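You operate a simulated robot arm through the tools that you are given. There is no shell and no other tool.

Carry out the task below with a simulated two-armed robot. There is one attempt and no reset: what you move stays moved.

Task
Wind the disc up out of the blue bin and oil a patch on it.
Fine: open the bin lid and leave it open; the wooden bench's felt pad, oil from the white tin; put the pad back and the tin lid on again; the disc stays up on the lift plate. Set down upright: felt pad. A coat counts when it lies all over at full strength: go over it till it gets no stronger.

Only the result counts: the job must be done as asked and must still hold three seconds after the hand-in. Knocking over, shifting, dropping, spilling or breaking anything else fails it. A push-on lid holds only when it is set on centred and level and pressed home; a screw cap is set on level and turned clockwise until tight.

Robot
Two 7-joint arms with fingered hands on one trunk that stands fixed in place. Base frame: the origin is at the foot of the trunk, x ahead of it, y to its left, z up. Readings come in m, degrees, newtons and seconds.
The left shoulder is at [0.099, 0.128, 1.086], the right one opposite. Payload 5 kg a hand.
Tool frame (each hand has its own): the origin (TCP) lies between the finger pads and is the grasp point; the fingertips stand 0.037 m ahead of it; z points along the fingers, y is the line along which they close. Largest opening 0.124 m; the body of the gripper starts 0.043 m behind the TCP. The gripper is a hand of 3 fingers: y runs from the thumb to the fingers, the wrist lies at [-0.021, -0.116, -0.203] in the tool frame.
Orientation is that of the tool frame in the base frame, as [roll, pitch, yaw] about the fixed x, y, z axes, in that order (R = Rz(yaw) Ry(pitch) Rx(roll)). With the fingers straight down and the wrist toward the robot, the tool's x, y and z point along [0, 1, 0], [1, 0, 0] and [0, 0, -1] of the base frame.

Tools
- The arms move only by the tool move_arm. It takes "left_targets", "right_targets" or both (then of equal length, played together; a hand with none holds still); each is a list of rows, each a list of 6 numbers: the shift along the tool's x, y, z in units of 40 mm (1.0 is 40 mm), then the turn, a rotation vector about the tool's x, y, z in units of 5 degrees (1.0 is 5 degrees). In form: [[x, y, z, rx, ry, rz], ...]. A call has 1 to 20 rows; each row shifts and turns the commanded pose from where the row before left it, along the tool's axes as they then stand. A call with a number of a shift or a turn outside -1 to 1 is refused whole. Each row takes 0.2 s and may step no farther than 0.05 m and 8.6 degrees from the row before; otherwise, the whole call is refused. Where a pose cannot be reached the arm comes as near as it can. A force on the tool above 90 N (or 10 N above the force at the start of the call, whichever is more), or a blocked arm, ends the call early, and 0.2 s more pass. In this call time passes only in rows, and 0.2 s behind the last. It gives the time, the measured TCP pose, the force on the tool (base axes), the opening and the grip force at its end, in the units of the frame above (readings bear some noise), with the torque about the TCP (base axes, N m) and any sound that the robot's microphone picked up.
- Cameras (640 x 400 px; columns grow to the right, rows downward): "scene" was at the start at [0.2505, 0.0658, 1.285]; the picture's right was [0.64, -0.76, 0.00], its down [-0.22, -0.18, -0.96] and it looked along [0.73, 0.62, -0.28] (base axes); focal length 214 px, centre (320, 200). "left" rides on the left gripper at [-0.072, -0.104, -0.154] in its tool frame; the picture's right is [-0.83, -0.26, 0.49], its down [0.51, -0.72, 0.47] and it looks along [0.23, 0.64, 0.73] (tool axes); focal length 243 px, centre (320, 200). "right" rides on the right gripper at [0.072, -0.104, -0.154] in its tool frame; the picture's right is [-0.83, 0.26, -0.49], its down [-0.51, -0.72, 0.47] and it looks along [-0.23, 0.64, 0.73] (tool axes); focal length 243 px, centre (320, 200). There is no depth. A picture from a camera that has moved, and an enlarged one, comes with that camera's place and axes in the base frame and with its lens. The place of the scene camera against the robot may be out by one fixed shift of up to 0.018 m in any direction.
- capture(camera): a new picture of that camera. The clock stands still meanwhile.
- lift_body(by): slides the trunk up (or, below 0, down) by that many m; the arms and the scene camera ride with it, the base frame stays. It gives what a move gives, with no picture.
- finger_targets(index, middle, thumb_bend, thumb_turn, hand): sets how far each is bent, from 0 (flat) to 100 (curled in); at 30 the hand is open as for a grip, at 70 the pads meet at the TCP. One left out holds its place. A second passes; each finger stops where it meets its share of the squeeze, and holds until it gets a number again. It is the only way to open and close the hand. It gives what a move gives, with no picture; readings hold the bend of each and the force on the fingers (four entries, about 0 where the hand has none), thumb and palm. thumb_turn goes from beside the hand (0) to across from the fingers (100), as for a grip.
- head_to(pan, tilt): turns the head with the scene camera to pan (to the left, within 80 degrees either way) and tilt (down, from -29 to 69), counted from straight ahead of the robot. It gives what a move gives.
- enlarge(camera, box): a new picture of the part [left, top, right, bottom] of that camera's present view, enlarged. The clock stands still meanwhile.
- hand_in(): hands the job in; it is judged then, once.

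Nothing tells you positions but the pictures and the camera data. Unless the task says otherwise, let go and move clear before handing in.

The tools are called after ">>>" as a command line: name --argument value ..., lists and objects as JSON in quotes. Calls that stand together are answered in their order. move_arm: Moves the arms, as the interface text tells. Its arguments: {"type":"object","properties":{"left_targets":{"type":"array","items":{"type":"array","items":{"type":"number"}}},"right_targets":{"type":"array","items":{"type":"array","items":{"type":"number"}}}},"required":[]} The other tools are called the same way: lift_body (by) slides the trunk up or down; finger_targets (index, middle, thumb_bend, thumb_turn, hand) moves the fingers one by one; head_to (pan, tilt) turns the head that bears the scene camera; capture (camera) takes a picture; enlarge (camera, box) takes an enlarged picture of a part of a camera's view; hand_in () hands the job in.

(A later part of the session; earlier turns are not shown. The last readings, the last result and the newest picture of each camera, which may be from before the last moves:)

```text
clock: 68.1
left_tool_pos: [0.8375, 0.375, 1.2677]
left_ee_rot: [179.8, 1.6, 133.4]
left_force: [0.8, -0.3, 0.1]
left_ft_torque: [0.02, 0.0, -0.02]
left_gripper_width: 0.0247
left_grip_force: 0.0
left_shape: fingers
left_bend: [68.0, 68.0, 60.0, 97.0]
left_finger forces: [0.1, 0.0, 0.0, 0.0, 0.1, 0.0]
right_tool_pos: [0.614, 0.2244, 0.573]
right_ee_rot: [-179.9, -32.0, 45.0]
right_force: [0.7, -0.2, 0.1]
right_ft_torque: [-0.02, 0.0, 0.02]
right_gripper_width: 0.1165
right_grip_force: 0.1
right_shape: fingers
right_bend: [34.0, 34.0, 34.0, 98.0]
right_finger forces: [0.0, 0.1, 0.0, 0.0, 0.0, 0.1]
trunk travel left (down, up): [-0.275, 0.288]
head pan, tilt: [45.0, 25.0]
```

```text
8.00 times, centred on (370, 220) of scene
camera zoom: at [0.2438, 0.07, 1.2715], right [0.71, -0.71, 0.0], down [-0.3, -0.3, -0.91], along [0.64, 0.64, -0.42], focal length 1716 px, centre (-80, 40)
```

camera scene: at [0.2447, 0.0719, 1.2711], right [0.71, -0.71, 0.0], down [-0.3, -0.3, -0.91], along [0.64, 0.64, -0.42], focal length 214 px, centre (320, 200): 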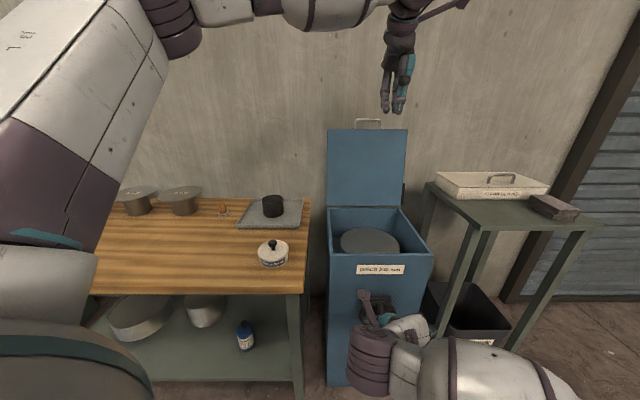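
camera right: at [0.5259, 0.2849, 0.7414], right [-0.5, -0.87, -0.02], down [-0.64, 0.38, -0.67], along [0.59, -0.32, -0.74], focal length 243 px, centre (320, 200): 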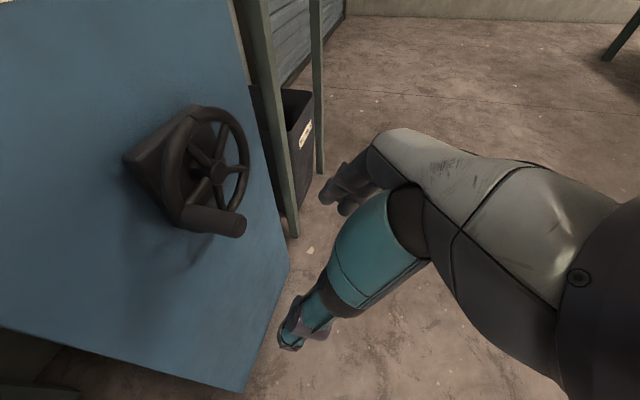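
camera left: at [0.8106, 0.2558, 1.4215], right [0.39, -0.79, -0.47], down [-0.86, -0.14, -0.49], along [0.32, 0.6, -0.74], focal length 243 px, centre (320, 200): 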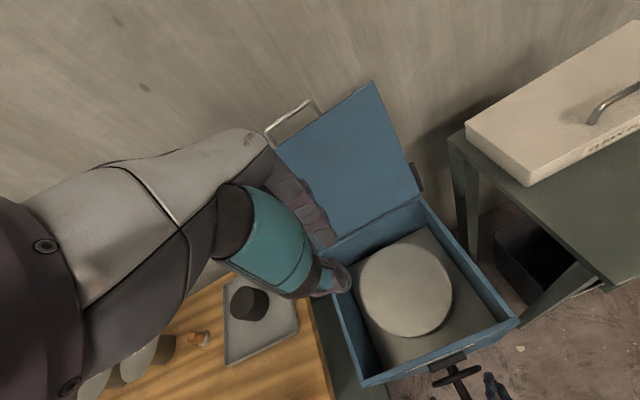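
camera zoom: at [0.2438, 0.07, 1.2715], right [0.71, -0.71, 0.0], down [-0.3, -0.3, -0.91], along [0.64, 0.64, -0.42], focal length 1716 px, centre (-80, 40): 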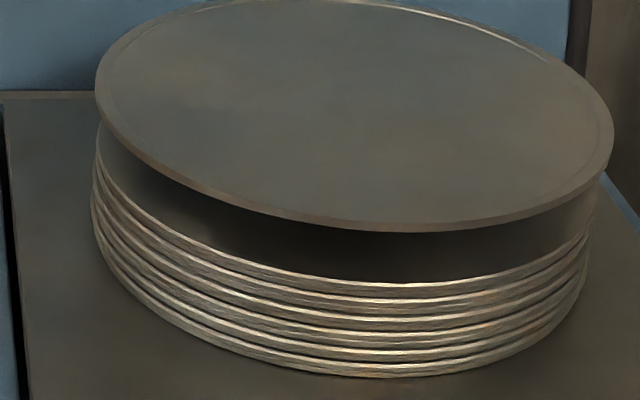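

There's no marked patch, just a plain disc, so I'll oil a spot near the middle. Next I'll bring the left hand over the white tin and clear the right hand.

>>> move_arm --left_targets '[[0.864, -0.268, 0.47, 0, 0.3, -0.3], [0.864, -0.268, 0.47, 0, 0, 0], [0.864, -0.268, 0.47, 0, 0, 0], [0.864, -0.268, 0.47, 0, 0, 0], [0.864, -0.268, 0.47, 0, 0, 0], [0.864, -0.268, 0.47, 0, 0, 0], [0.864, -0.268, 0.47, 0, 0, 0], [0.864, -0.268, 0.47, 0, 0, 0], [0.864, -0.268, 0.47, 0, 0, 0], [0.864, -0.268, 0.47, 0, 0, 0], [0, 0, 0, 0, 0, 0]]' --right_targets '[[-0.13, 0.42, -0.96, 0, 0, 0], [-0.13, 0.42, -0.96, 0, 0, 0], [-0.13, 0.42, -0.96, 0, 0, 0], [-0.13, 0.42, -0.96, 0, 0, 0], [-0.13, 0.42, -0.96, 0, 0, 0], [-0.13, 0.42, -0.96, 0, 0, 0], [-0.13, 0.42, -0.96, 0, 0, 0], [-0.13, 0.42, -0.96, 0, 0, 0], [-0.13, 0.42, -0.96, 0, 0, 0], [-0.13, 0.42, -0.96, 0, 0, 0], [-0.13, 0.42, -0.96, 0, 0, 0]]'

>>> finger_targets --hand "left" --index 50 --middle 50 --thumb_bend 50

>>> capture --camera "left"

>>> capture --camera "scene"

```text
clock: 70.5
left_tool_pos: [0.5159, 0.5461, 1.0746]
left_ee_rot: [180.0, 0.1, 134.8]
left_force: [-0.1, -0.8, -0.4]
left_ft_torque: [-0.02, -0.04, 0.03]
left_gripper_width: 0.0249
left_grip_force: 0.1
left_shape: fingers
left_bend: [68.0, 68.0, 60.0, 98.0]
left_finger forces: [0.0, 0.0, 0.2, 0.1, 0.0, 0.0]
right_tool_pos: [0.6004, -0.0786, 0.8963]
right_ee_rot: [-179.9, -32.0, 45.0]
right_force: [0.1, 0.5, 0.4]
right_ft_torque: [-0.02, 0.0, 0.01]
right_gripper_width: 0.1166
right_grip_force: 0.1
right_shape: fingers
right_bend: [34.0, 34.0, 34.0, 98.0]
right_finger forces: [0.1, 0.0, 0.1, 0.0, 0.0, 0.0]
right hand out of reach, approached as far as the arm can: row 9, 10, 11
trunk travel left (down, up): [-0.275, 0.288]
head pan, tilt: [45.0, 25.0]
```

```text
clock: 71.5
left_tool_pos: [0.5163, 0.5439, 1.0752]
left_ee_rot: [179.8, -0.1, 135.0]
left_force: [0.8, 0.4, -0.4]
left_ft_torque: [-0.01, 0.02, 0.06]
left_gripper_width: 0.0671
left_grip_force: 0.0
left_shape: fingers
left_bend: [50.0, 50.0, 50.0, 98.0]
left_finger forces: [0.0, 0.0, 0.0, 0.1, 0.0, 0.1]
right_tool_pos: [0.6001, -0.0799, 0.8966]
right_ee_rot: [179.9, -31.9, 45.0]
right_force: [-0.2, 0.1, -0.5]
right_ft_torque: [0.0, 0.01, -0.03]
right_gripper_width: 0.1166
right_grip_force: 0.0
right_shape: fingers
right_bend: [34.0, 34.0, 34.0, 98.0]
right_finger forces: [0.1, 0.0, 0.0, 0.0, 0.1, 0.0]
trunk travel left (down, up): [-0.275, 0.288]
head pan, tilt: [45.0, 25.0]
```

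```text
taken
camera left: at [0.4931, 0.4207, 1.2285], right [0.4, -0.77, -0.49], down [-0.87, -0.15, -0.47], along [0.29, 0.62, -0.73], focal length 243 px, centre (320, 200)
```

left: 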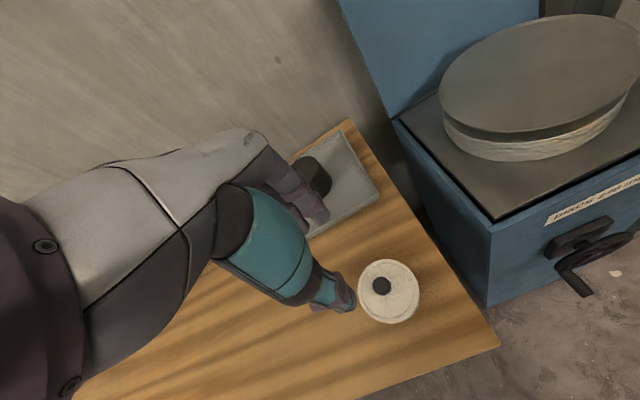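

```text
taken
camera scene: at [0.2443, 0.0711, 1.2713], right [0.71, -0.71, 0.0], down [-0.3, -0.3, -0.91], along [0.64, 0.64, -0.42], focal length 214 px, centre (320, 200)
```

scene: 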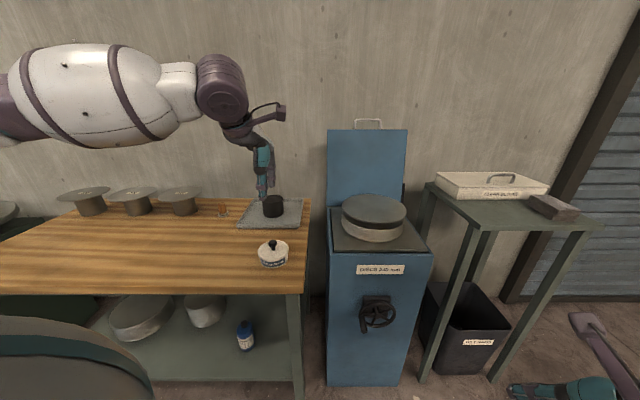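

>>> enlarge --camera "left" --box '[320, 230, 460, 350]'

>>> enlarge --camera "scene" --box '[240, 225, 310, 280]'

```text
3.33 times, centred on (390, 290) of left
camera zoom: at [0.4931, 0.4207, 1.2285], right [0.4, -0.77, -0.49], down [-0.87, -0.15, -0.47], along [0.29, 0.62, -0.73], focal length 809 px, centre (87, -100)
```

zoom: 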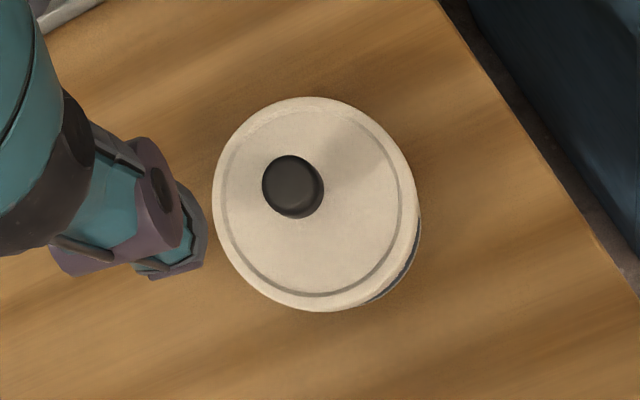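

```text
7.27 times, centred on (275, 252) of scene
camera zoom: at [0.2443, 0.0711, 1.2713], right [0.71, -0.71, 0.0], down [-0.3, -0.3, -0.91], along [0.64, 0.64, -0.42], focal length 1560 px, centre (647, -182)
```

zoom: 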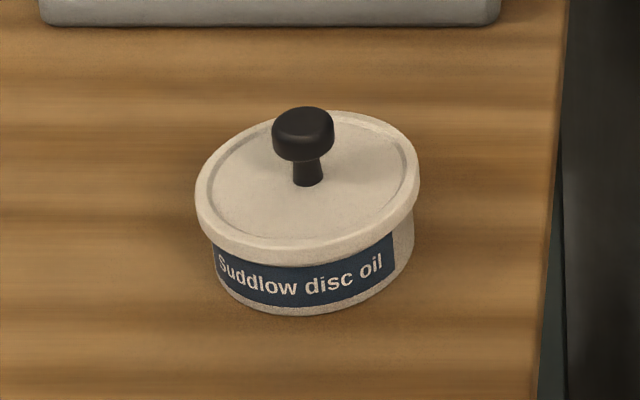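

The tin's knob is near (0.524, 0.5535) with its top at about z=0.862 and the lid top at about 0.826. I'll lower the left hand over it in stages.

>>> move_arm --left_targets '[[0.03, 0.3, 0.9, 0, 0, 0], [0, 0, 0.9, 0, 0, 0], [0, 0, 0.9, 0, 0, 0], [0, 0, 0.9, 0, 0, 0]]'

>>> capture --camera "left"

>>> enlarge --camera "scene" --box '[230, 180, 330, 280]'

```text
clock: 72.5
left_tool_pos: [0.5255, 0.5571, 0.929]
left_ee_rot: [179.9, 0.0, 134.8]
left_force: [0.6, 0.2, -0.2]
left_ft_torque: [0.01, -0.02, 0.01]
left_gripper_width: 0.0672
left_grip_force: 0.0
left_shape: fingers
left_bend: [50.0, 50.0, 50.0, 98.0]
left_finger forces: [0.0, 0.1, 0.0, 0.0, 0.1, 0.1]
right_tool_pos: [0.6009, -0.0808, 0.8958]
right_ee_rot: [180.0, -31.9, 45.0]
right_force: [0.3, 0.7, 0.4]
right_ft_torque: [0.0, -0.01, -0.04]
right_gripper_width: 0.1165
right_grip_force: 0.0
right_shape: fingers
right_bend: [34.0, 34.0, 34.0, 98.0]
right_finger forces: [0.0, 0.0, 0.1, 0.1, 0.1, 0.1]
trunk travel left (down, up): [-0.275, 0.288]
head pan, tilt: [45.0, 25.0]
```

```text
taken
camera left: at [0.5032, 0.4333, 1.0827], right [0.4, -0.77, -0.49], down [-0.87, -0.15, -0.47], along [0.29, 0.62, -0.73], focal length 243 px, centre (320, 200)
```

left: 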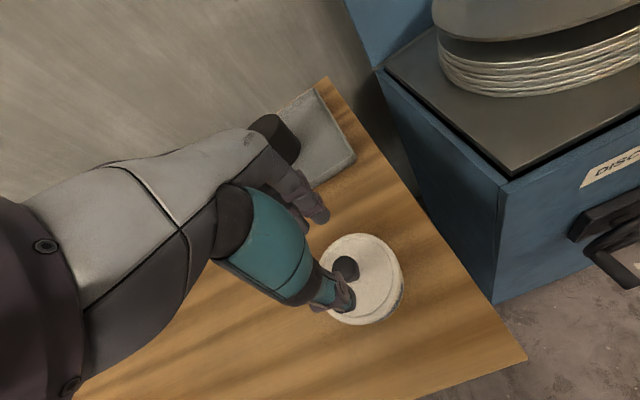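

```text
4.00 times, centred on (280, 230) of scene
camera zoom: at [0.2447, 0.0713, 1.2711], right [0.71, -0.71, 0.0], down [-0.3, -0.3, -0.91], along [0.64, 0.64, -0.42], focal length 858 px, centre (480, 80)
```

zoom: 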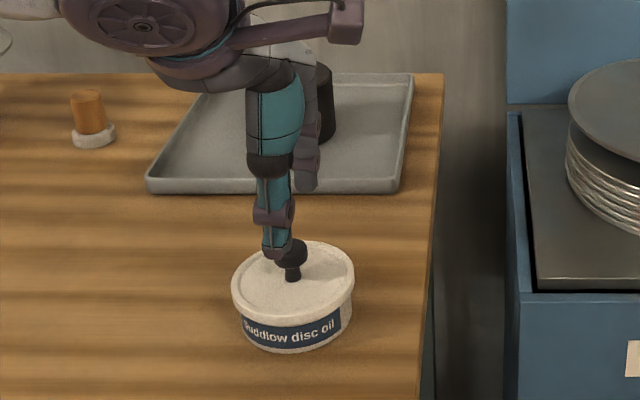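

>>> move_arm --left_targets '[[-0.05, -0.09, 0.5, 0, 0, 0], [0, 0, 0.5, 0, 0, 0], [0, 0, 0.5, 0, 0, 0]]'

>>> enlarge --camera "left" --box '[260, 180, 420, 320]'

>>> enlarge --camera "scene" --box '[230, 180, 330, 280]'

```text
clock: 73.3
left_tool_pos: [0.5241, 0.5504, 0.8821]
left_ee_rot: [179.1, 0.3, 135.0]
left_force: [2.9, 7.2, 44.5]
left_ft_torque: [0.17, 0.15, 0.1]
left_gripper_width: 0.0652
left_grip_force: 22.7
left_shape: fingers
left_bend: [50.0, 48.0, 51.0, 98.0]
left_finger forces: [0.1, 20.2, 0.0, 0.0, 24.0, 0.0]
right_tool_pos: [0.5979, -0.0819, 0.8984]
right_ee_rot: [180.0, -32.3, 44.9]
right_force: [-0.2, 0.2, -0.6]
right_ft_torque: [0.02, -0.04, -0.01]
right_gripper_width: 0.1167
right_grip_force: 0.0
right_shape: fingers
right_bend: [34.0, 34.0, 34.0, 98.0]
right_finger forces: [0.0, 0.0, 0.0, 0.0, 0.0, 0.0]
trunk travel left (down, up): [-0.275, 0.288]
head pan, tilt: [45.0, 25.0]
```

```text
2.86 times, centred on (340, 250) of left
camera zoom: at [0.5003, 0.4254, 1.0341], right [0.41, -0.77, -0.49], down [-0.86, -0.15, -0.48], along [0.3, 0.62, -0.72], focal length 693 px, centre (263, 57)
```

zoom: 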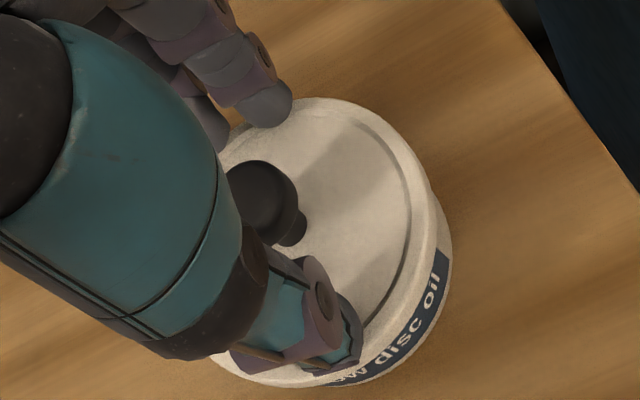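

```text
4.00 times, centred on (280, 230) of scene
camera zoom: at [0.24, 0.0671, 1.2729], right [0.71, -0.71, 0.0], down [-0.3, -0.3, -0.91], along [0.64, 0.64, -0.42], focal length 858 px, centre (480, 80)
```

zoom: 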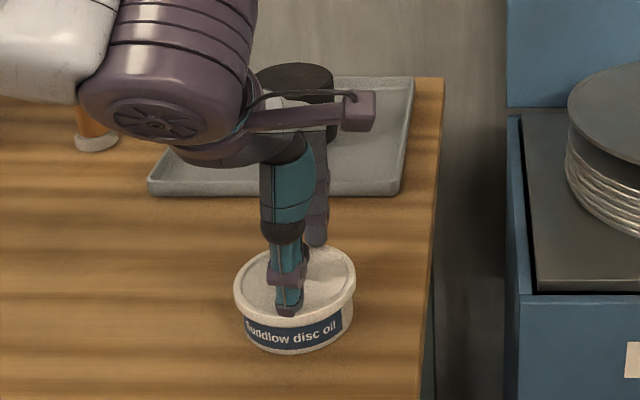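

>>> move_arm --left_targets '[[0, 0, -0.35, 0, 0, 0]]'

>>> finger_targets --hand "left" --index 74 --middle 74 --thumb_bend 74

>>> enlarge --camera "left" --box '[260, 180, 420, 320]'

>>> enlarge --camera "scene" --box '[230, 180, 330, 280]'

```text
clock: 73.7
left_tool_pos: [0.5239, 0.5516, 0.8845]
left_ee_rot: [-179.7, -0.1, 134.9]
left_force: [0.7, 0.8, 1.9]
left_ft_torque: [0.1, -0.07, 0.04]
left_gripper_width: 0.0673
left_grip_force: 0.5
left_shape: fingers
left_bend: [50.0, 49.0, 50.0, 98.0]
left_finger forces: [0.1, 1.8, 0.0, 0.0, 0.0, 0.1]
right_tool_pos: [0.6013, -0.0797, 0.8955]
right_ee_rot: [-180.0, -31.9, 45.0]
right_force: [-0.1, -0.2, -0.3]
right_ft_torque: [0.0, -0.01, 0.01]
right_gripper_width: 0.1166
right_grip_force: 0.0
right_shape: fingers
right_bend: [34.0, 34.0, 34.0, 98.0]
right_finger forces: [0.0, 0.0, 0.1, 0.0, 0.0, 0.1]
trunk travel left (down, up): [-0.275, 0.288]
head pan, tilt: [45.0, 25.0]
```

```text
clock: 74.7
left_tool_pos: [0.5244, 0.5503, 0.888]
left_ee_rot: [179.9, -0.1, 134.9]
left_force: [-1.8, -4.7, 1.3]
left_ft_torque: [-0.28, 0.16, -0.03]
left_gripper_width: 0.0187
left_grip_force: 16.2
left_shape: fingers
left_bend: [73.0, 73.0, 66.0, 96.0]
left_finger forces: [10.5, 5.7, 0.0, 0.0, 16.1, 0.0]
right_tool_pos: [0.6001, -0.0798, 0.8967]
right_ee_rot: [180.0, -32.0, 45.1]
right_force: [-0.3, -0.3, -0.2]
right_ft_torque: [0.01, 0.0, 0.01]
right_gripper_width: 0.1166
right_grip_force: 0.1
right_shape: fingers
right_bend: [34.0, 34.0, 34.0, 98.0]
right_finger forces: [0.0, 0.0, 0.0, 0.0, 0.0, 0.1]
trunk travel left (down, up): [-0.275, 0.288]
head pan, tilt: [45.0, 25.0]
heard: snap
```

```text
2.86 times, centred on (340, 250) of left
camera zoom: at [0.5028, 0.4275, 1.0409], right [0.4, -0.77, -0.49], down [-0.87, -0.15, -0.47], along [0.29, 0.62, -0.73], focal length 693 px, centre (263, 57)
```

zoom: 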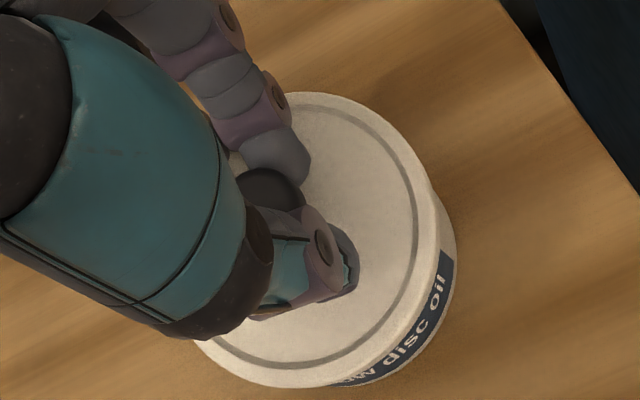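

```text
4.00 times, centred on (280, 230) of scene
camera zoom: at [0.2438, 0.0702, 1.2714], right [0.71, -0.71, 0.0], down [-0.3, -0.3, -0.91], along [0.64, 0.64, -0.42], focal length 858 px, centre (480, 80)
```

zoom: 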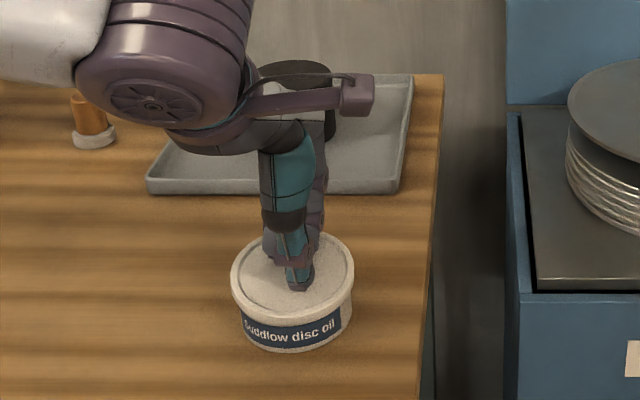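

I heard a snap, so the lid has popped free. I'll lift straight up slowly.

>>> move_arm --left_targets '[[0, 0, -0.15, 0, 0, 0], [0, 0, -0.25, 0, 0, 0], [0, 0, -0.4, 0, 0, 0]]'

>>> enlarge --camera "scene" --box '[230, 180, 330, 280]'

```text
clock: 75.5
left_tool_pos: [0.5266, 0.5497, 0.9193]
left_ee_rot: [179.9, 0.0, 135.0]
left_force: [0.8, 0.1, -1.1]
left_ft_torque: [0.03, 0.04, 0.0]
left_gripper_width: 0.0174
left_grip_force: 15.7
left_shape: fingers
left_bend: [73.0, 73.0, 66.0, 96.0]
left_finger forces: [11.1, 5.2, 0.0, 0.0, 14.9, 0.0]
right_tool_pos: [0.6019, -0.0811, 0.8958]
right_ee_rot: [180.0, -31.9, 45.1]
right_force: [0.4, -1.3, 0.1]
right_ft_torque: [0.01, 0.02, 0.0]
right_gripper_width: 0.1168
right_grip_force: 0.0
right_shape: fingers
right_bend: [34.0, 34.0, 34.0, 98.0]
right_finger forces: [0.1, 0.0, 0.0, 0.1, 0.0, 0.0]
trunk travel left (down, up): [-0.275, 0.288]
head pan, tilt: [45.0, 25.0]
```

```text
4.00 times, centred on (280, 230) of scene
camera zoom: at [0.2441, 0.0703, 1.2713], right [0.71, -0.71, 0.0], down [-0.3, -0.3, -0.91], along [0.64, 0.64, -0.42], focal length 858 px, centre (480, 80)
```

zoom: 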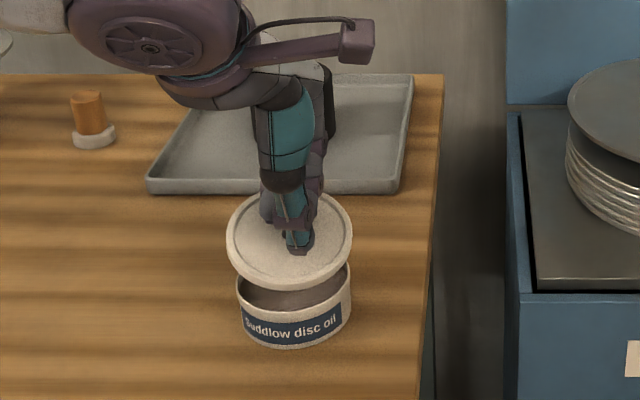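

>>> move_arm --left_targets '[[0, 0, -0.9, 0, 0, 0], [0.5, 0, -0.3, 0, 0, 0], [0.8, 0, 0, 0, 0, 0], [0.8, 0, 0, 0, 0, 0], [0.8, 0, 0, 0, 0, 0], [0.8, 0, 0, 0, 0, 0], [0.8, 0, 0, 0, 0, 0], [0, 0, 0.7, 0, 0, 0], [0, 0, 0.7, 0, 0, 0], [0, 0, 0.5, 0, 0, 0], [0, 0, 0.2, 0, 0, 0]]'

>>> enlarge --camera "scene" --box '[180, 170, 320, 290]'

>>> capture --camera "left"

```text
clock: 77.9
left_tool_pos: [0.3959, 0.6789, 0.8825]
left_ee_rot: [180.0, 0.1, 134.9]
left_force: [0.2, 0.2, 0.0]
left_ft_torque: [0.0, 0.0, 0.01]
left_gripper_width: 0.0173
left_grip_force: 16.2
left_shape: fingers
left_bend: [73.0, 73.0, 66.0, 96.0]
left_finger forces: [12.0, 5.2, 0.0, 0.1, 14.5, 0.0]
right_tool_pos: [0.6024, -0.0806, 0.8966]
right_ee_rot: [-180.0, -31.9, 45.0]
right_force: [-0.1, -0.3, -0.4]
right_ft_torque: [-0.01, -0.01, 0.02]
right_gripper_width: 0.1166
right_grip_force: 0.0
right_shape: fingers
right_bend: [34.0, 34.0, 34.0, 98.0]
right_finger forces: [0.0, 0.0, 0.0, 0.0, 0.1, 0.0]
trunk travel left (down, up): [-0.275, 0.288]
head pan, tilt: [45.0, 25.0]
```

```text
3.33 times, centred on (250, 230) of scene
camera zoom: at [0.2443, 0.0708, 1.2713], right [0.71, -0.71, 0.0], down [-0.3, -0.3, -0.91], along [0.64, 0.64, -0.42], focal length 715 px, centre (553, 100)
```

zoom: 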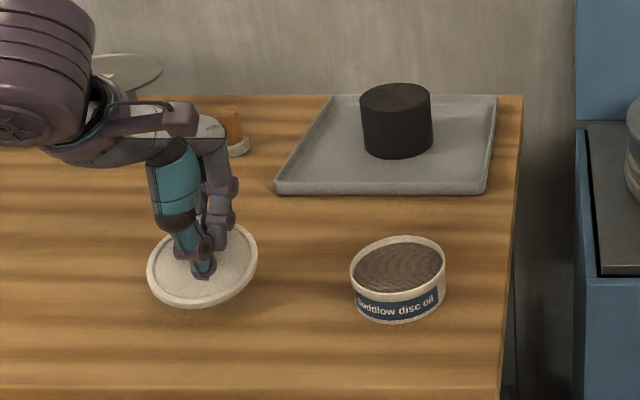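

```text
taken
camera left: at [0.3746, 0.5548, 1.0365], right [0.4, -0.77, -0.49], down [-0.87, -0.15, -0.47], along [0.29, 0.62, -0.73], focal length 243 px, centre (320, 200)
```

left: 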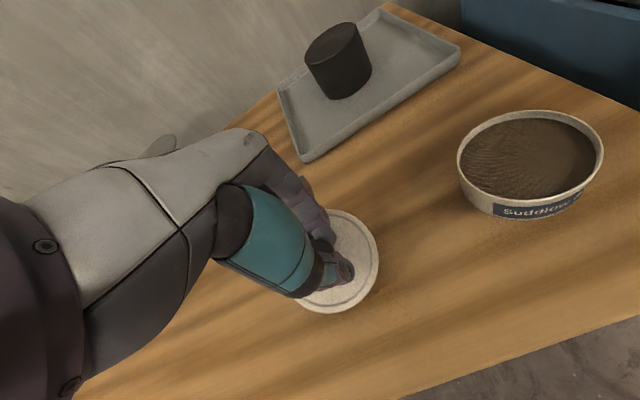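

>>> move_arm --left_targets '[[0, 0, 0.2, 0, 0, 0], [0, 0, 0.15, 0, 0, 0], [0, 0, 0.1, 0, 0, 0]]'

>>> enlarge --camera "scene" --box '[190, 210, 270, 290]'

```text
clock: 78.7
left_tool_pos: [0.3971, 0.6786, 0.8662]
left_ee_rot: [179.9, 0.0, 134.9]
left_force: [0.1, -0.3, 0.0]
left_ft_torque: [0.03, 0.0, 0.0]
left_gripper_width: 0.0171
left_grip_force: 15.5
left_shape: fingers
left_bend: [73.0, 73.0, 66.0, 96.0]
left_finger forces: [12.1, 5.2, 0.1, 0.0, 14.4, 0.0]
right_tool_pos: [0.6008, -0.0801, 0.8953]
right_ee_rot: [-179.9, -31.9, 45.0]
right_force: [0.5, 0.8, -0.8]
right_ft_torque: [0.02, 0.01, -0.02]
right_gripper_width: 0.1166
right_grip_force: 0.1
right_shape: fingers
right_bend: [34.0, 34.0, 34.0, 98.0]
right_finger forces: [0.0, 0.0, 0.0, 0.0, 0.0, 0.1]
trunk travel left (down, up): [-0.275, 0.288]
head pan, tilt: [45.0, 25.0]
```

```text
5.00 times, centred on (230, 250) of scene
camera zoom: at [0.2444, 0.071, 1.2712], right [0.71, -0.71, 0.0], down [-0.3, -0.3, -0.91], along [0.64, 0.64, -0.42], focal length 1072 px, centre (770, -50)
```

zoom: 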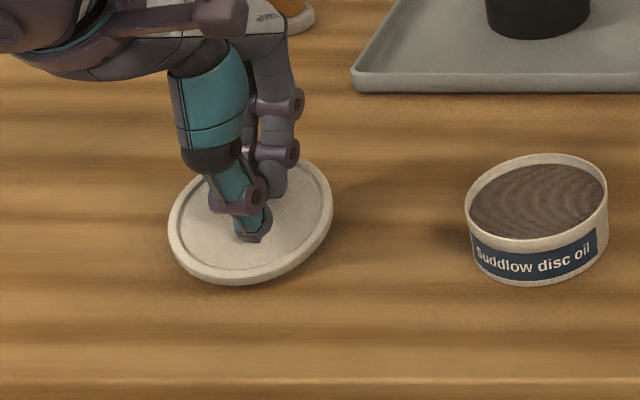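

>>> move_arm --left_targets '[[0, 0, 0.12, 0, 0, 0], [0, 0, 0.1, 0, 0, 0]]'

>>> move_arm --left_targets '[[0, 0, 0.08, 0, 0, 0], [0, 0, 0.08, 0, 0, 0]]'

>>> enlarge --camera "scene" --box '[190, 210, 270, 290]'

```text
clock: 79.3
left_tool_pos: [0.3975, 0.6776, 0.8577]
left_ee_rot: [179.8, -0.1, 134.9]
left_force: [0.3, 3.2, 8.0]
left_ft_torque: [-0.18, 0.08, 0.02]
left_gripper_width: 0.0169
left_grip_force: 17.4
left_shape: fingers
left_bend: [73.0, 73.0, 67.0, 96.0]
left_finger forces: [13.0, 8.3, 0.1, 0.1, 13.6, 0.1]
right_tool_pos: [0.6007, -0.0805, 0.8958]
right_ee_rot: [-180.0, -32.0, 44.9]
right_force: [-0.2, -1.1, -0.4]
right_ft_torque: [0.0, -0.01, 0.02]
right_gripper_width: 0.1168
right_grip_force: 0.1
right_shape: fingers
right_bend: [34.0, 34.0, 34.0, 98.0]
right_finger forces: [0.1, 0.0, 0.0, 0.0, 0.0, 0.0]
trunk travel left (down, up): [-0.275, 0.288]
head pan, tilt: [45.0, 25.0]
```

```text
clock: 79.9
left_tool_pos: [0.3984, 0.6777, 0.8515]
left_ee_rot: [179.8, -0.1, 134.8]
left_force: [0.9, 2.0, 15.5]
left_ft_torque: [-0.52, 0.33, 0.04]
left_gripper_width: 0.0163
left_grip_force: 22.9
left_shape: fingers
left_bend: [73.0, 73.0, 68.0, 96.0]
left_finger forces: [10.3, 9.7, 0.0, 0.0, 25.1, 0.0]
right_tool_pos: [0.6006, -0.0806, 0.8963]
right_ee_rot: [-180.0, -32.0, 45.0]
right_force: [0.7, -0.4, -0.5]
right_ft_torque: [0.0, 0.05, 0.01]
right_gripper_width: 0.1167
right_grip_force: 0.0
right_shape: fingers
right_bend: [34.0, 34.0, 34.0, 98.0]
right_finger forces: [0.0, 0.0, 0.0, 0.0, 0.1, 0.0]
trunk travel left (down, up): [-0.275, 0.288]
head pan, tilt: [45.0, 25.0]
```

```text
5.00 times, centred on (230, 250) of scene
camera zoom: at [0.2432, 0.0693, 1.2716], right [0.71, -0.71, 0.0], down [-0.3, -0.3, -0.91], along [0.64, 0.64, -0.42], focal length 1072 px, centre (770, -50)
```

zoom: 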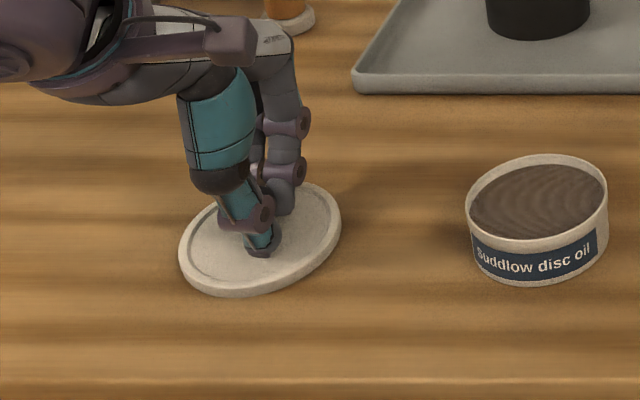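

>>> move_arm --left_targets '[[0, 0, -0.1, 0, 0, 0]]'

>>> finger_targets --hand "left" --index 50 --middle 50 --thumb_bend 50

>>> move_arm --left_targets '[[0, 0, -0.5, 0, 0, 0], [0, 0, -1, 0, 0, 0], [0, 0, -1, 0, 0, 0], [0, 0, -1, 0, 0, 0], [0, 0, -1, 0, 0, 0]]'

>>> capture --camera "left"

>>> enlarge --camera "scene" --box '[180, 170, 320, 290]'

```text
clock: 80.3
left_tool_pos: [0.3981, 0.6769, 0.8532]
left_ee_rot: [-180.0, -0.1, 134.9]
left_force: [-0.1, 0.0, 0.7]
left_ft_torque: [0.0, 0.02, 0.0]
left_gripper_width: 0.0156
left_grip_force: 17.2
left_shape: fingers
left_bend: [73.0, 73.0, 68.0, 95.0]
left_finger forces: [11.8, 7.8, 0.0, 0.0, 14.6, 0.0]
right_tool_pos: [0.6009, -0.0798, 0.8957]
right_ee_rot: [-180.0, -32.0, 45.0]
right_force: [0.2, -0.1, -0.5]
right_ft_torque: [0.0, 0.05, 0.01]
right_gripper_width: 0.1164
right_grip_force: 0.2
right_shape: fingers
right_bend: [34.0, 34.0, 34.0, 98.0]
right_finger forces: [0.0, 0.0, 0.1, 0.0, 0.1, 0.0]
trunk travel left (down, up): [-0.275, 0.288]
head pan, tilt: [45.0, 25.0]
```

```text
clock: 81.3
left_tool_pos: [0.3981, 0.6779, 0.8544]
left_ee_rot: [179.8, 0.0, 134.9]
left_force: [-0.8, 0.8, 0.4]
left_ft_torque: [-0.02, -0.02, 0.01]
left_gripper_width: 0.0673
left_grip_force: 0.0
left_shape: fingers
left_bend: [50.0, 50.0, 50.0, 97.0]
left_finger forces: [0.0, 0.0, 0.1, 0.1, 0.1, 0.1]
right_tool_pos: [0.6013, -0.0802, 0.8961]
right_ee_rot: [-179.9, -31.9, 44.9]
right_force: [0.7, -0.1, 0.3]
right_ft_torque: [-0.01, 0.02, 0.0]
right_gripper_width: 0.1165
right_grip_force: 0.1
right_shape: fingers
right_bend: [34.0, 34.0, 34.0, 98.0]
right_finger forces: [0.0, 0.1, 0.1, 0.1, 0.0, 0.1]
trunk travel left (down, up): [-0.275, 0.288]
head pan, tilt: [45.0, 25.0]
```

```text
clock: 82.5
left_tool_pos: [0.3965, 0.6772, 1.0348]
left_ee_rot: [179.9, 0.0, 134.9]
left_force: [0.0, 0.1, -0.5]
left_ft_torque: [-0.01, -0.02, 0.02]
left_gripper_width: 0.0674
left_grip_force: 0.1
left_shape: fingers
left_bend: [50.0, 50.0, 50.0, 97.0]
left_finger forces: [0.0, 0.0, 0.0, 0.0, 0.1, 0.1]
right_tool_pos: [0.6004, -0.0797, 0.8961]
right_ee_rot: [180.0, -32.0, 45.0]
right_force: [0.2, -0.2, 0.1]
right_ft_torque: [-0.04, 0.0, 0.01]
right_gripper_width: 0.1167
right_grip_force: 0.0
right_shape: fingers
right_bend: [34.0, 34.0, 34.0, 98.0]
right_finger forces: [0.0, 0.0, 0.1, 0.1, 0.0, 0.1]
trunk travel left (down, up): [-0.275, 0.288]
head pan, tilt: [45.0, 25.0]
```

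```text
taken
camera left: at [0.3748, 0.5533, 1.1885], right [0.4, -0.77, -0.49], down [-0.87, -0.15, -0.47], along [0.29, 0.62, -0.73], focal length 243 px, centre (320, 200)
```

left: 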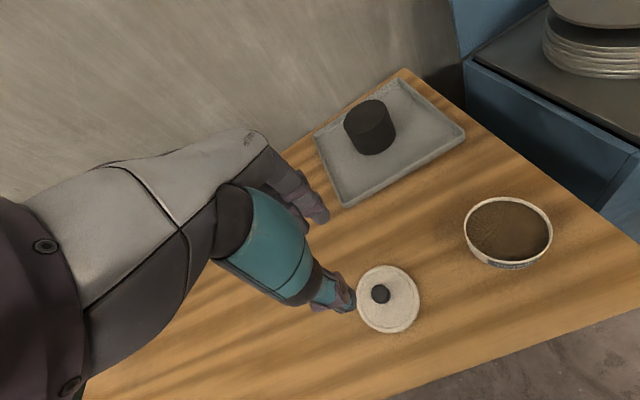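

```text
3.33 times, centred on (250, 230) of scene
camera zoom: at [0.2427, 0.0711, 1.2716], right [0.71, -0.71, 0.0], down [-0.3, -0.3, -0.91], along [0.64, 0.64, -0.42], focal length 715 px, centre (553, 100)
```

zoom: 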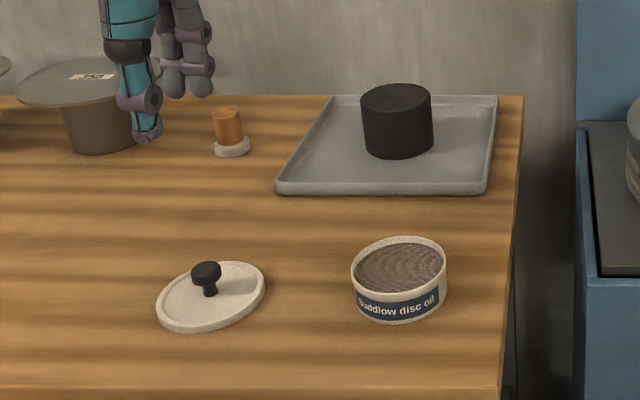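

The lid is flat on the bench. Next is the felt pad near (0.534, 0.965); I'll move the left hand above it and turn it toward that direction.

>>> move_arm --left_targets '[[0.295, 0.835, -0.07, 0, 0, 0], [0.295, 0.835, -0.07, 0, 0, 0], [0.295, 0.835, -0.07, 0, 0, 0], [0.295, 0.835, -0.07, 0, 0, 0], [0.295, 0.835, -0.07, 0, 0, 0], [0.295, 0.7, -0.07, 0, 0, 0], [0.295, 0.7, -0.07, 0, 0, 0], [0.295, 0.6, -0.07, 0, 0, 0], [0, 0, 0, 0, 0, -0.9], [0, 0, 0, 0, 0, -0.9], [0, 0, 0, 0, 0, -0.9], [0, 0, 0, 0, 0, -0.9]]'

>>> capture --camera "left"

>>> capture --camera "scene"

```text
clock: 85.1
left_tool_pos: [0.5061, 0.9196, 1.0566]
left_ee_rot: [179.9, -0.1, 153.0]
left_force: [-0.7, 0.1, 0.9]
left_ft_torque: [0.03, 0.03, 0.04]
left_gripper_width: 0.0674
left_grip_force: 0.0
left_shape: fingers
left_bend: [50.0, 50.0, 50.0, 97.0]
left_finger forces: [0.0, 0.1, 0.1, 0.0, 0.1, 0.0]
right_tool_pos: [0.6025, -0.0802, 0.8967]
right_ee_rot: [-179.9, -31.9, 45.0]
right_force: [-0.3, 0.0, 0.4]
right_ft_torque: [0.0, -0.01, -0.01]
right_gripper_width: 0.1165
right_grip_force: 0.0
right_shape: fingers
right_bend: [34.0, 34.0, 34.0, 98.0]
right_finger forces: [0.0, 0.0, 0.0, 0.0, 0.0, 0.0]
trunk travel left (down, up): [-0.275, 0.288]
head pan, tilt: [45.0, 25.0]
```

```text
taken
camera left: at [0.5237, 0.7948, 1.2099], right [0.62, -0.61, -0.49], down [-0.78, -0.41, -0.47], along [0.09, 0.68, -0.73], focal length 243 px, centre (320, 200)
```

left: 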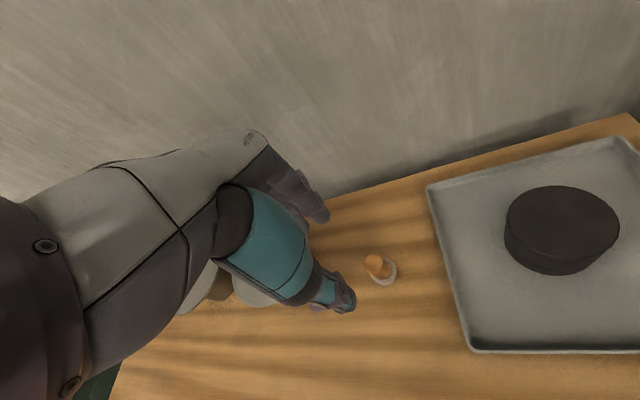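

```text
taken
camera scene: at [0.2443, 0.0704, 1.2713], right [0.71, -0.71, 0.0], down [-0.3, -0.3, -0.91], along [0.64, 0.64, -0.42], focal length 214 px, centre (320, 200)
```

scene: 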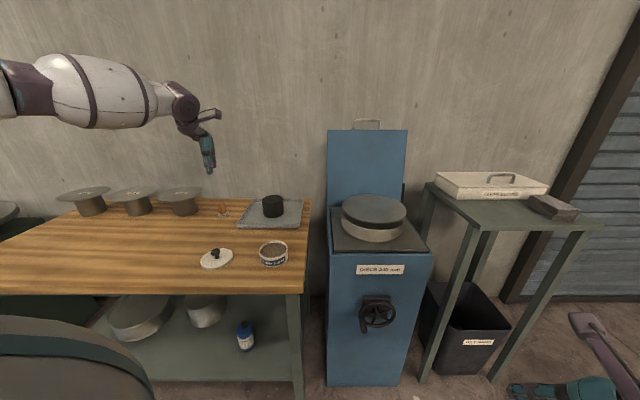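

>>> enlarge --camera "left" --box '[330, 220, 430, 310]'

>>> enlarge --camera "scene" --box '[195, 190, 255, 230]'

```text
4.44 times, centred on (380, 265) of left
camera zoom: at [0.5237, 0.7948, 1.2099], right [0.62, -0.61, -0.49], down [-0.78, -0.41, -0.47], along [0.09, 0.68, -0.73], focal length 1078 px, centre (53, -89)
```

zoom: 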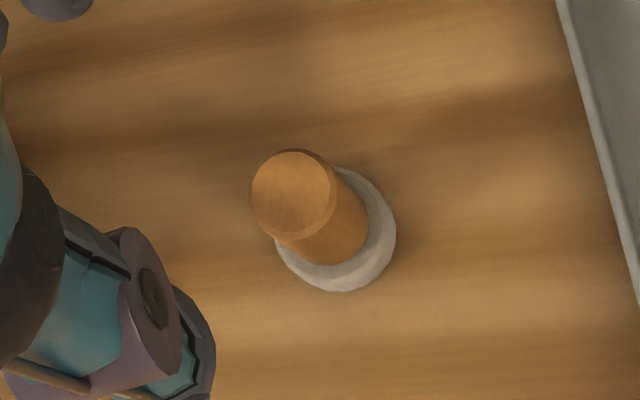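

```text
10.00 times, centred on (225, 210) of scene
camera zoom: at [0.2443, 0.0704, 1.2713], right [0.71, -0.71, 0.0], down [-0.3, -0.3, -0.91], along [0.64, 0.64, -0.42], focal length 2145 px, centre (1270, 100)
```

zoom: 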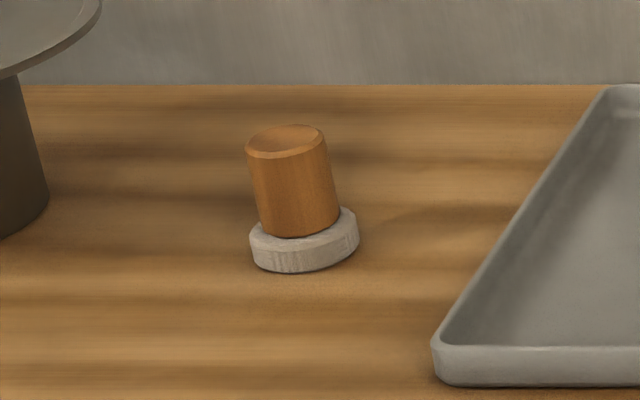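

>>> move_arm --left_targets '[[-0.05, 0.55, 0.5, 0, 0, 0], [-0.05, 0.55, 0.5, 0, 0, 0], [0, 0, 0.8, 0, 0, 0], [0, 0, 0.8, 0, 0, 0], [0, 0, 0.6, 0, 0, 0]]'

>>> enlarge --camera "left" --box '[260, 180, 420, 320]'

>>> enlarge --camera "scene" --box '[155, 130, 255, 230]'

```text
clock: 86.3
left_tool_pos: [0.5294, 0.9559, 0.9281]
left_ee_rot: [-180.0, 0.2, 153.0]
left_force: [0.6, 1.1, 0.5]
left_ft_torque: [0.01, 0.03, 0.04]
left_gripper_width: 0.0674
left_grip_force: 0.1
left_shape: fingers
left_bend: [50.0, 50.0, 50.0, 97.0]
left_finger forces: [0.0, 0.0, 0.1, 0.1, 0.1, 0.0]
right_tool_pos: [0.6011, -0.0797, 0.8978]
right_ee_rot: [179.9, -31.9, 45.0]
right_force: [0.4, -0.3, 0.9]
right_ft_torque: [0.0, 0.0, 0.02]
right_gripper_width: 0.1163
right_grip_force: 0.0
right_shape: fingers
right_bend: [34.0, 34.0, 34.0, 98.0]
right_finger forces: [0.0, 0.0, 0.0, 0.1, 0.0, 0.0]
trunk travel left (down, up): [-0.275, 0.288]
head pan, tilt: [45.0, 25.0]
```

```text
2.86 times, centred on (340, 250) of left
camera zoom: at [0.5461, 0.8311, 1.0816], right [0.62, -0.61, -0.49], down [-0.78, -0.41, -0.47], along [0.09, 0.68, -0.73], focal length 693 px, centre (263, 57)
```

zoom: 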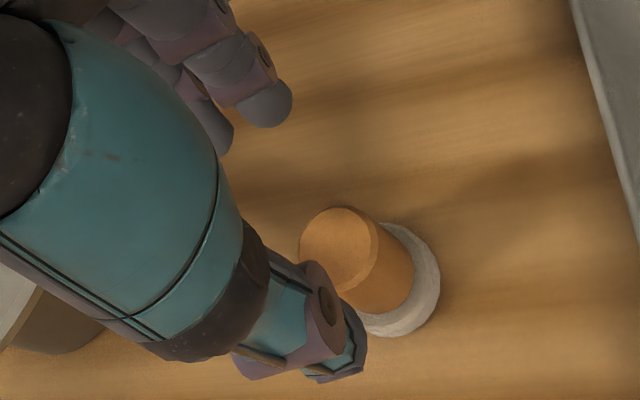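

```text
4.00 times, centred on (205, 180) of scene
camera zoom: at [0.2441, 0.0709, 1.2713], right [0.71, -0.71, 0.0], down [-0.3, -0.3, -0.91], along [0.64, 0.64, -0.42], focal length 858 px, centre (780, 280)
```

zoom: 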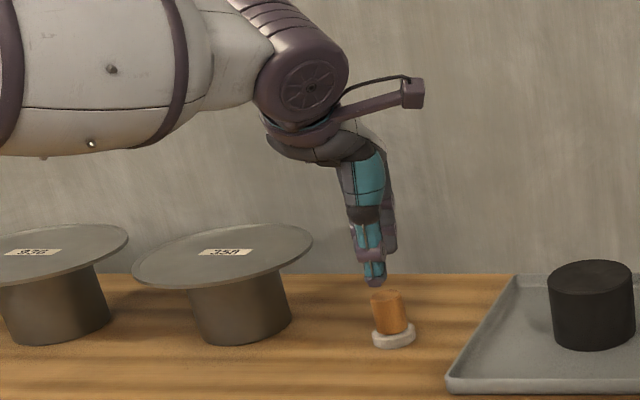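

>>> move_arm --left_targets '[[0, 0.06, 0.5, 0, 0, 0], [0, 0, 0.5, 0, 0, 0], [0, 0, 0.4, 0, 0, 0]]'

>>> enlarge --camera "left" --box '[260, 180, 420, 320]'

>>> enlarge --camera "scene" --box '[195, 170, 255, 230]'

```text
clock: 87.1
left_tool_pos: [0.53, 0.959, 0.8704]
left_ee_rot: [179.9, 0.1, 152.9]
left_force: [-0.7, 0.6, 0.8]
left_ft_torque: [0.0, -0.03, -0.02]
left_gripper_width: 0.0675
left_grip_force: 0.0
left_shape: fingers
left_bend: [50.0, 50.0, 50.0, 97.0]
left_finger forces: [0.1, 0.0, 0.0, 0.1, 0.0, 0.1]
right_tool_pos: [0.6021, -0.0803, 0.8956]
right_ee_rot: [180.0, -31.9, 45.0]
right_force: [-1.0, 0.2, -1.1]
right_ft_torque: [0.0, 0.01, 0.0]
right_gripper_width: 0.1166
right_grip_force: 0.0
right_shape: fingers
right_bend: [34.0, 34.0, 34.0, 98.0]
right_finger forces: [0.0, 0.0, 0.0, 0.0, 0.0, 0.0]
trunk travel left (down, up): [-0.275, 0.288]
head pan, tilt: [45.0, 25.0]
```

```text
2.86 times, centred on (340, 250) of left
camera zoom: at [0.548, 0.8337, 1.0235], right [0.62, -0.61, -0.49], down [-0.78, -0.41, -0.47], along [0.09, 0.68, -0.73], focal length 693 px, centre (263, 57)
```

zoom: 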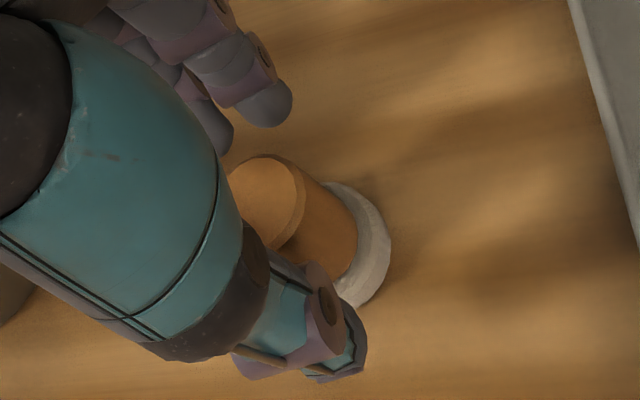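

```text
6.67 times, centred on (225, 200) of scene
camera zoom: at [0.2446, 0.0712, 1.2712], right [0.71, -0.71, 0.0], down [-0.3, -0.3, -0.91], along [0.64, 0.64, -0.42], focal length 1430 px, centre (953, 200)
```

zoom: 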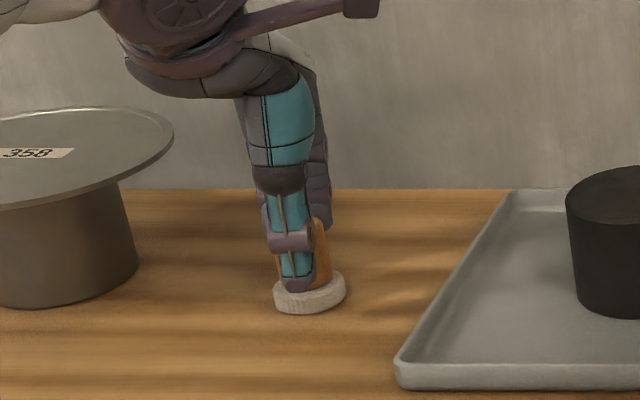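

>>> move_arm --left_targets '[[0, 0, 0.2, 0, 0, 0]]'

>>> finger_targets --hand "left" --index 72 --middle 72 --thumb_bend 72

>>> enlarge --camera "left" --box '[260, 180, 420, 320]'

>>> enlarge --camera "scene" --box '[195, 170, 255, 230]'

```text
clock: 87.5
left_tool_pos: [0.532, 0.9588, 0.8627]
left_ee_rot: [-179.9, 0.1, 152.9]
left_force: [-0.4, -1.0, 0.1]
left_ft_torque: [-0.02, 0.04, 0.03]
left_gripper_width: 0.0677
left_grip_force: 0.0
left_shape: fingers
left_bend: [50.0, 50.0, 50.0, 97.0]
left_finger forces: [0.0, 0.0, 0.0, 0.0, 0.0, 0.0]
right_tool_pos: [0.6014, -0.0798, 0.896]
right_ee_rot: [179.9, -31.9, 45.1]
right_force: [-0.1, 0.3, 0.4]
right_ft_torque: [-0.03, 0.01, 0.0]
right_gripper_width: 0.1167
right_grip_force: 0.1
right_shape: fingers
right_bend: [34.0, 34.0, 34.0, 98.0]
right_finger forces: [0.0, 0.0, 0.0, 0.0, 0.0, 0.0]
trunk travel left (down, up): [-0.275, 0.288]
head pan, tilt: [45.0, 25.0]
```

```text
clock: 88.5
left_tool_pos: [0.5311, 0.9588, 0.8636]
left_ee_rot: [179.9, 0.1, 152.9]
left_force: [0.8, 0.8, 0.5]
left_ft_torque: [-0.02, 0.0, 0.0]
left_gripper_width: 0.0291
left_grip_force: 15.8
left_shape: fingers
left_bend: [62.0, 71.0, 63.0, 96.0]
left_finger forces: [10.8, 4.5, 0.0, 0.0, 15.7, 0.0]
right_tool_pos: [0.6006, -0.0802, 0.8957]
right_ee_rot: [-179.9, -31.9, 45.0]
right_force: [-0.5, 0.8, 0.0]
right_ft_torque: [-0.01, 0.02, 0.02]
right_gripper_width: 0.1168
right_grip_force: 0.0
right_shape: fingers
right_bend: [34.0, 34.0, 34.0, 98.0]
right_finger forces: [0.1, 0.0, 0.1, 0.1, 0.0, 0.0]
trunk travel left (down, up): [-0.275, 0.288]
head pan, tilt: [45.0, 25.0]
```

```text
2.86 times, centred on (340, 250) of left
camera zoom: at [0.5486, 0.8334, 1.0165], right [0.62, -0.61, -0.49], down [-0.78, -0.41, -0.47], along [0.09, 0.68, -0.73], focal length 693 px, centre (263, 57)
```

zoom: 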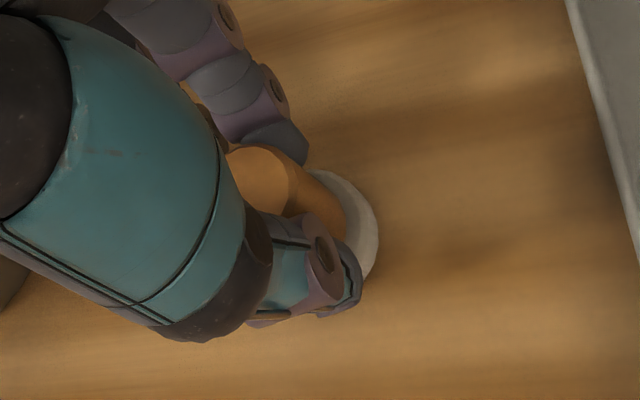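

```text
6.67 times, centred on (225, 200) of scene
camera zoom: at [0.2443, 0.0709, 1.2713], right [0.71, -0.71, 0.0], down [-0.3, -0.3, -0.91], along [0.64, 0.64, -0.42], focal length 1430 px, centre (953, 200)
```

zoom: 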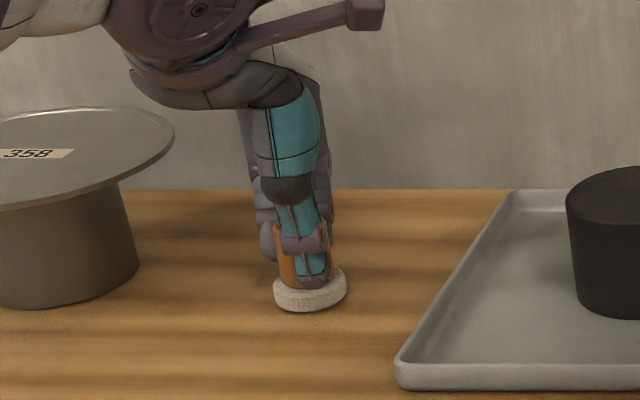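

The pad is held; I noted its home pose as TCP (0.531, 0.959, 0.864). I'll lift it and carry it over the open tin.

>>> move_arm --left_targets '[[0, 0, -0.3, 0, 0, 0], [0, 0, -0.9, 0, 0, 0], [0, 0, -0.9, 0, 0, 0], [0, 0, -0.9, 0, 0, 0], [-0.407, -0.828, 0, 0, 0, 0], [-0.407, -0.828, 0, 0, 0, 0], [-0.407, -0.828, 0, 0, 0, 0], [-0.407, -0.828, 0, 0, 0, 0], [-0.407, -0.828, 0, 0, 0, 0], [-0.407, -0.828, 0, 0, 0, 0], [-0.407, -0.828, 0, 0, 0, 0], [-0.407, -0.828, 0, 0, 0, 0], [-0.407, -0.828, 0, 0, 0, 0], [-0.407, -0.828, 0, 0, 0, 0], [-0.407, -0.828, 0, 0, 0, 0], [0, 0, 0, 0, 0, 0.9], [0, 0, 0, 0, 0, 0.9], [0, 0, 0, 0, 0, 0.9], [0, 0, 0, 0, 0, 0.9]]'

>>> capture --camera "left"

>>> enlarge --camera "scene" --box '[200, 170, 320, 290]'

```text
clock: 92.5
left_tool_pos: [0.525, 0.5523, 0.9861]
left_ee_rot: [180.0, 0.0, 134.8]
left_force: [0.4, -0.5, -1.3]
left_ft_torque: [0.02, -0.02, 0.03]
left_gripper_width: 0.029
left_grip_force: 15.7
left_shape: fingers
left_bend: [62.0, 71.0, 63.0, 96.0]
left_finger forces: [10.6, 4.9, 0.0, 0.1, 15.6, 0.0]
right_tool_pos: [0.6004, -0.0792, 0.8967]
right_ee_rot: [179.9, -32.0, 45.0]
right_force: [-0.4, 0.1, 0.4]
right_ft_torque: [0.0, 0.01, -0.01]
right_gripper_width: 0.1166
right_grip_force: 0.0
right_shape: fingers
right_bend: [34.0, 34.0, 34.0, 98.0]
right_finger forces: [0.0, 0.1, 0.0, 0.0, 0.0, 0.0]
trunk travel left (down, up): [-0.275, 0.288]
head pan, tilt: [45.0, 25.0]
```

```text
taken
camera left: at [0.5027, 0.4289, 1.1387], right [0.4, -0.77, -0.49], down [-0.87, -0.15, -0.47], along [0.29, 0.62, -0.73], focal length 243 px, centre (320, 200)
```

left: 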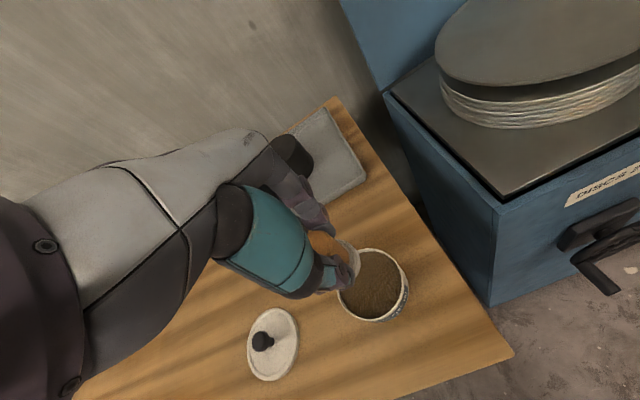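

```text
3.33 times, centred on (260, 230) of scene
camera zoom: at [0.2439, 0.0707, 1.2714], right [0.71, -0.71, 0.0], down [-0.3, -0.3, -0.91], along [0.64, 0.64, -0.42], focal length 715 px, centre (520, 100)
```

zoom: 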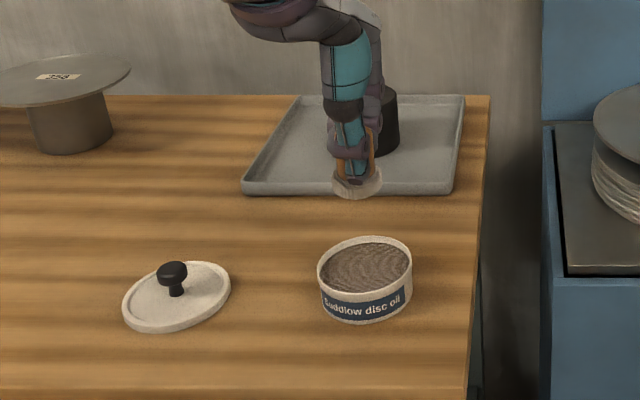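

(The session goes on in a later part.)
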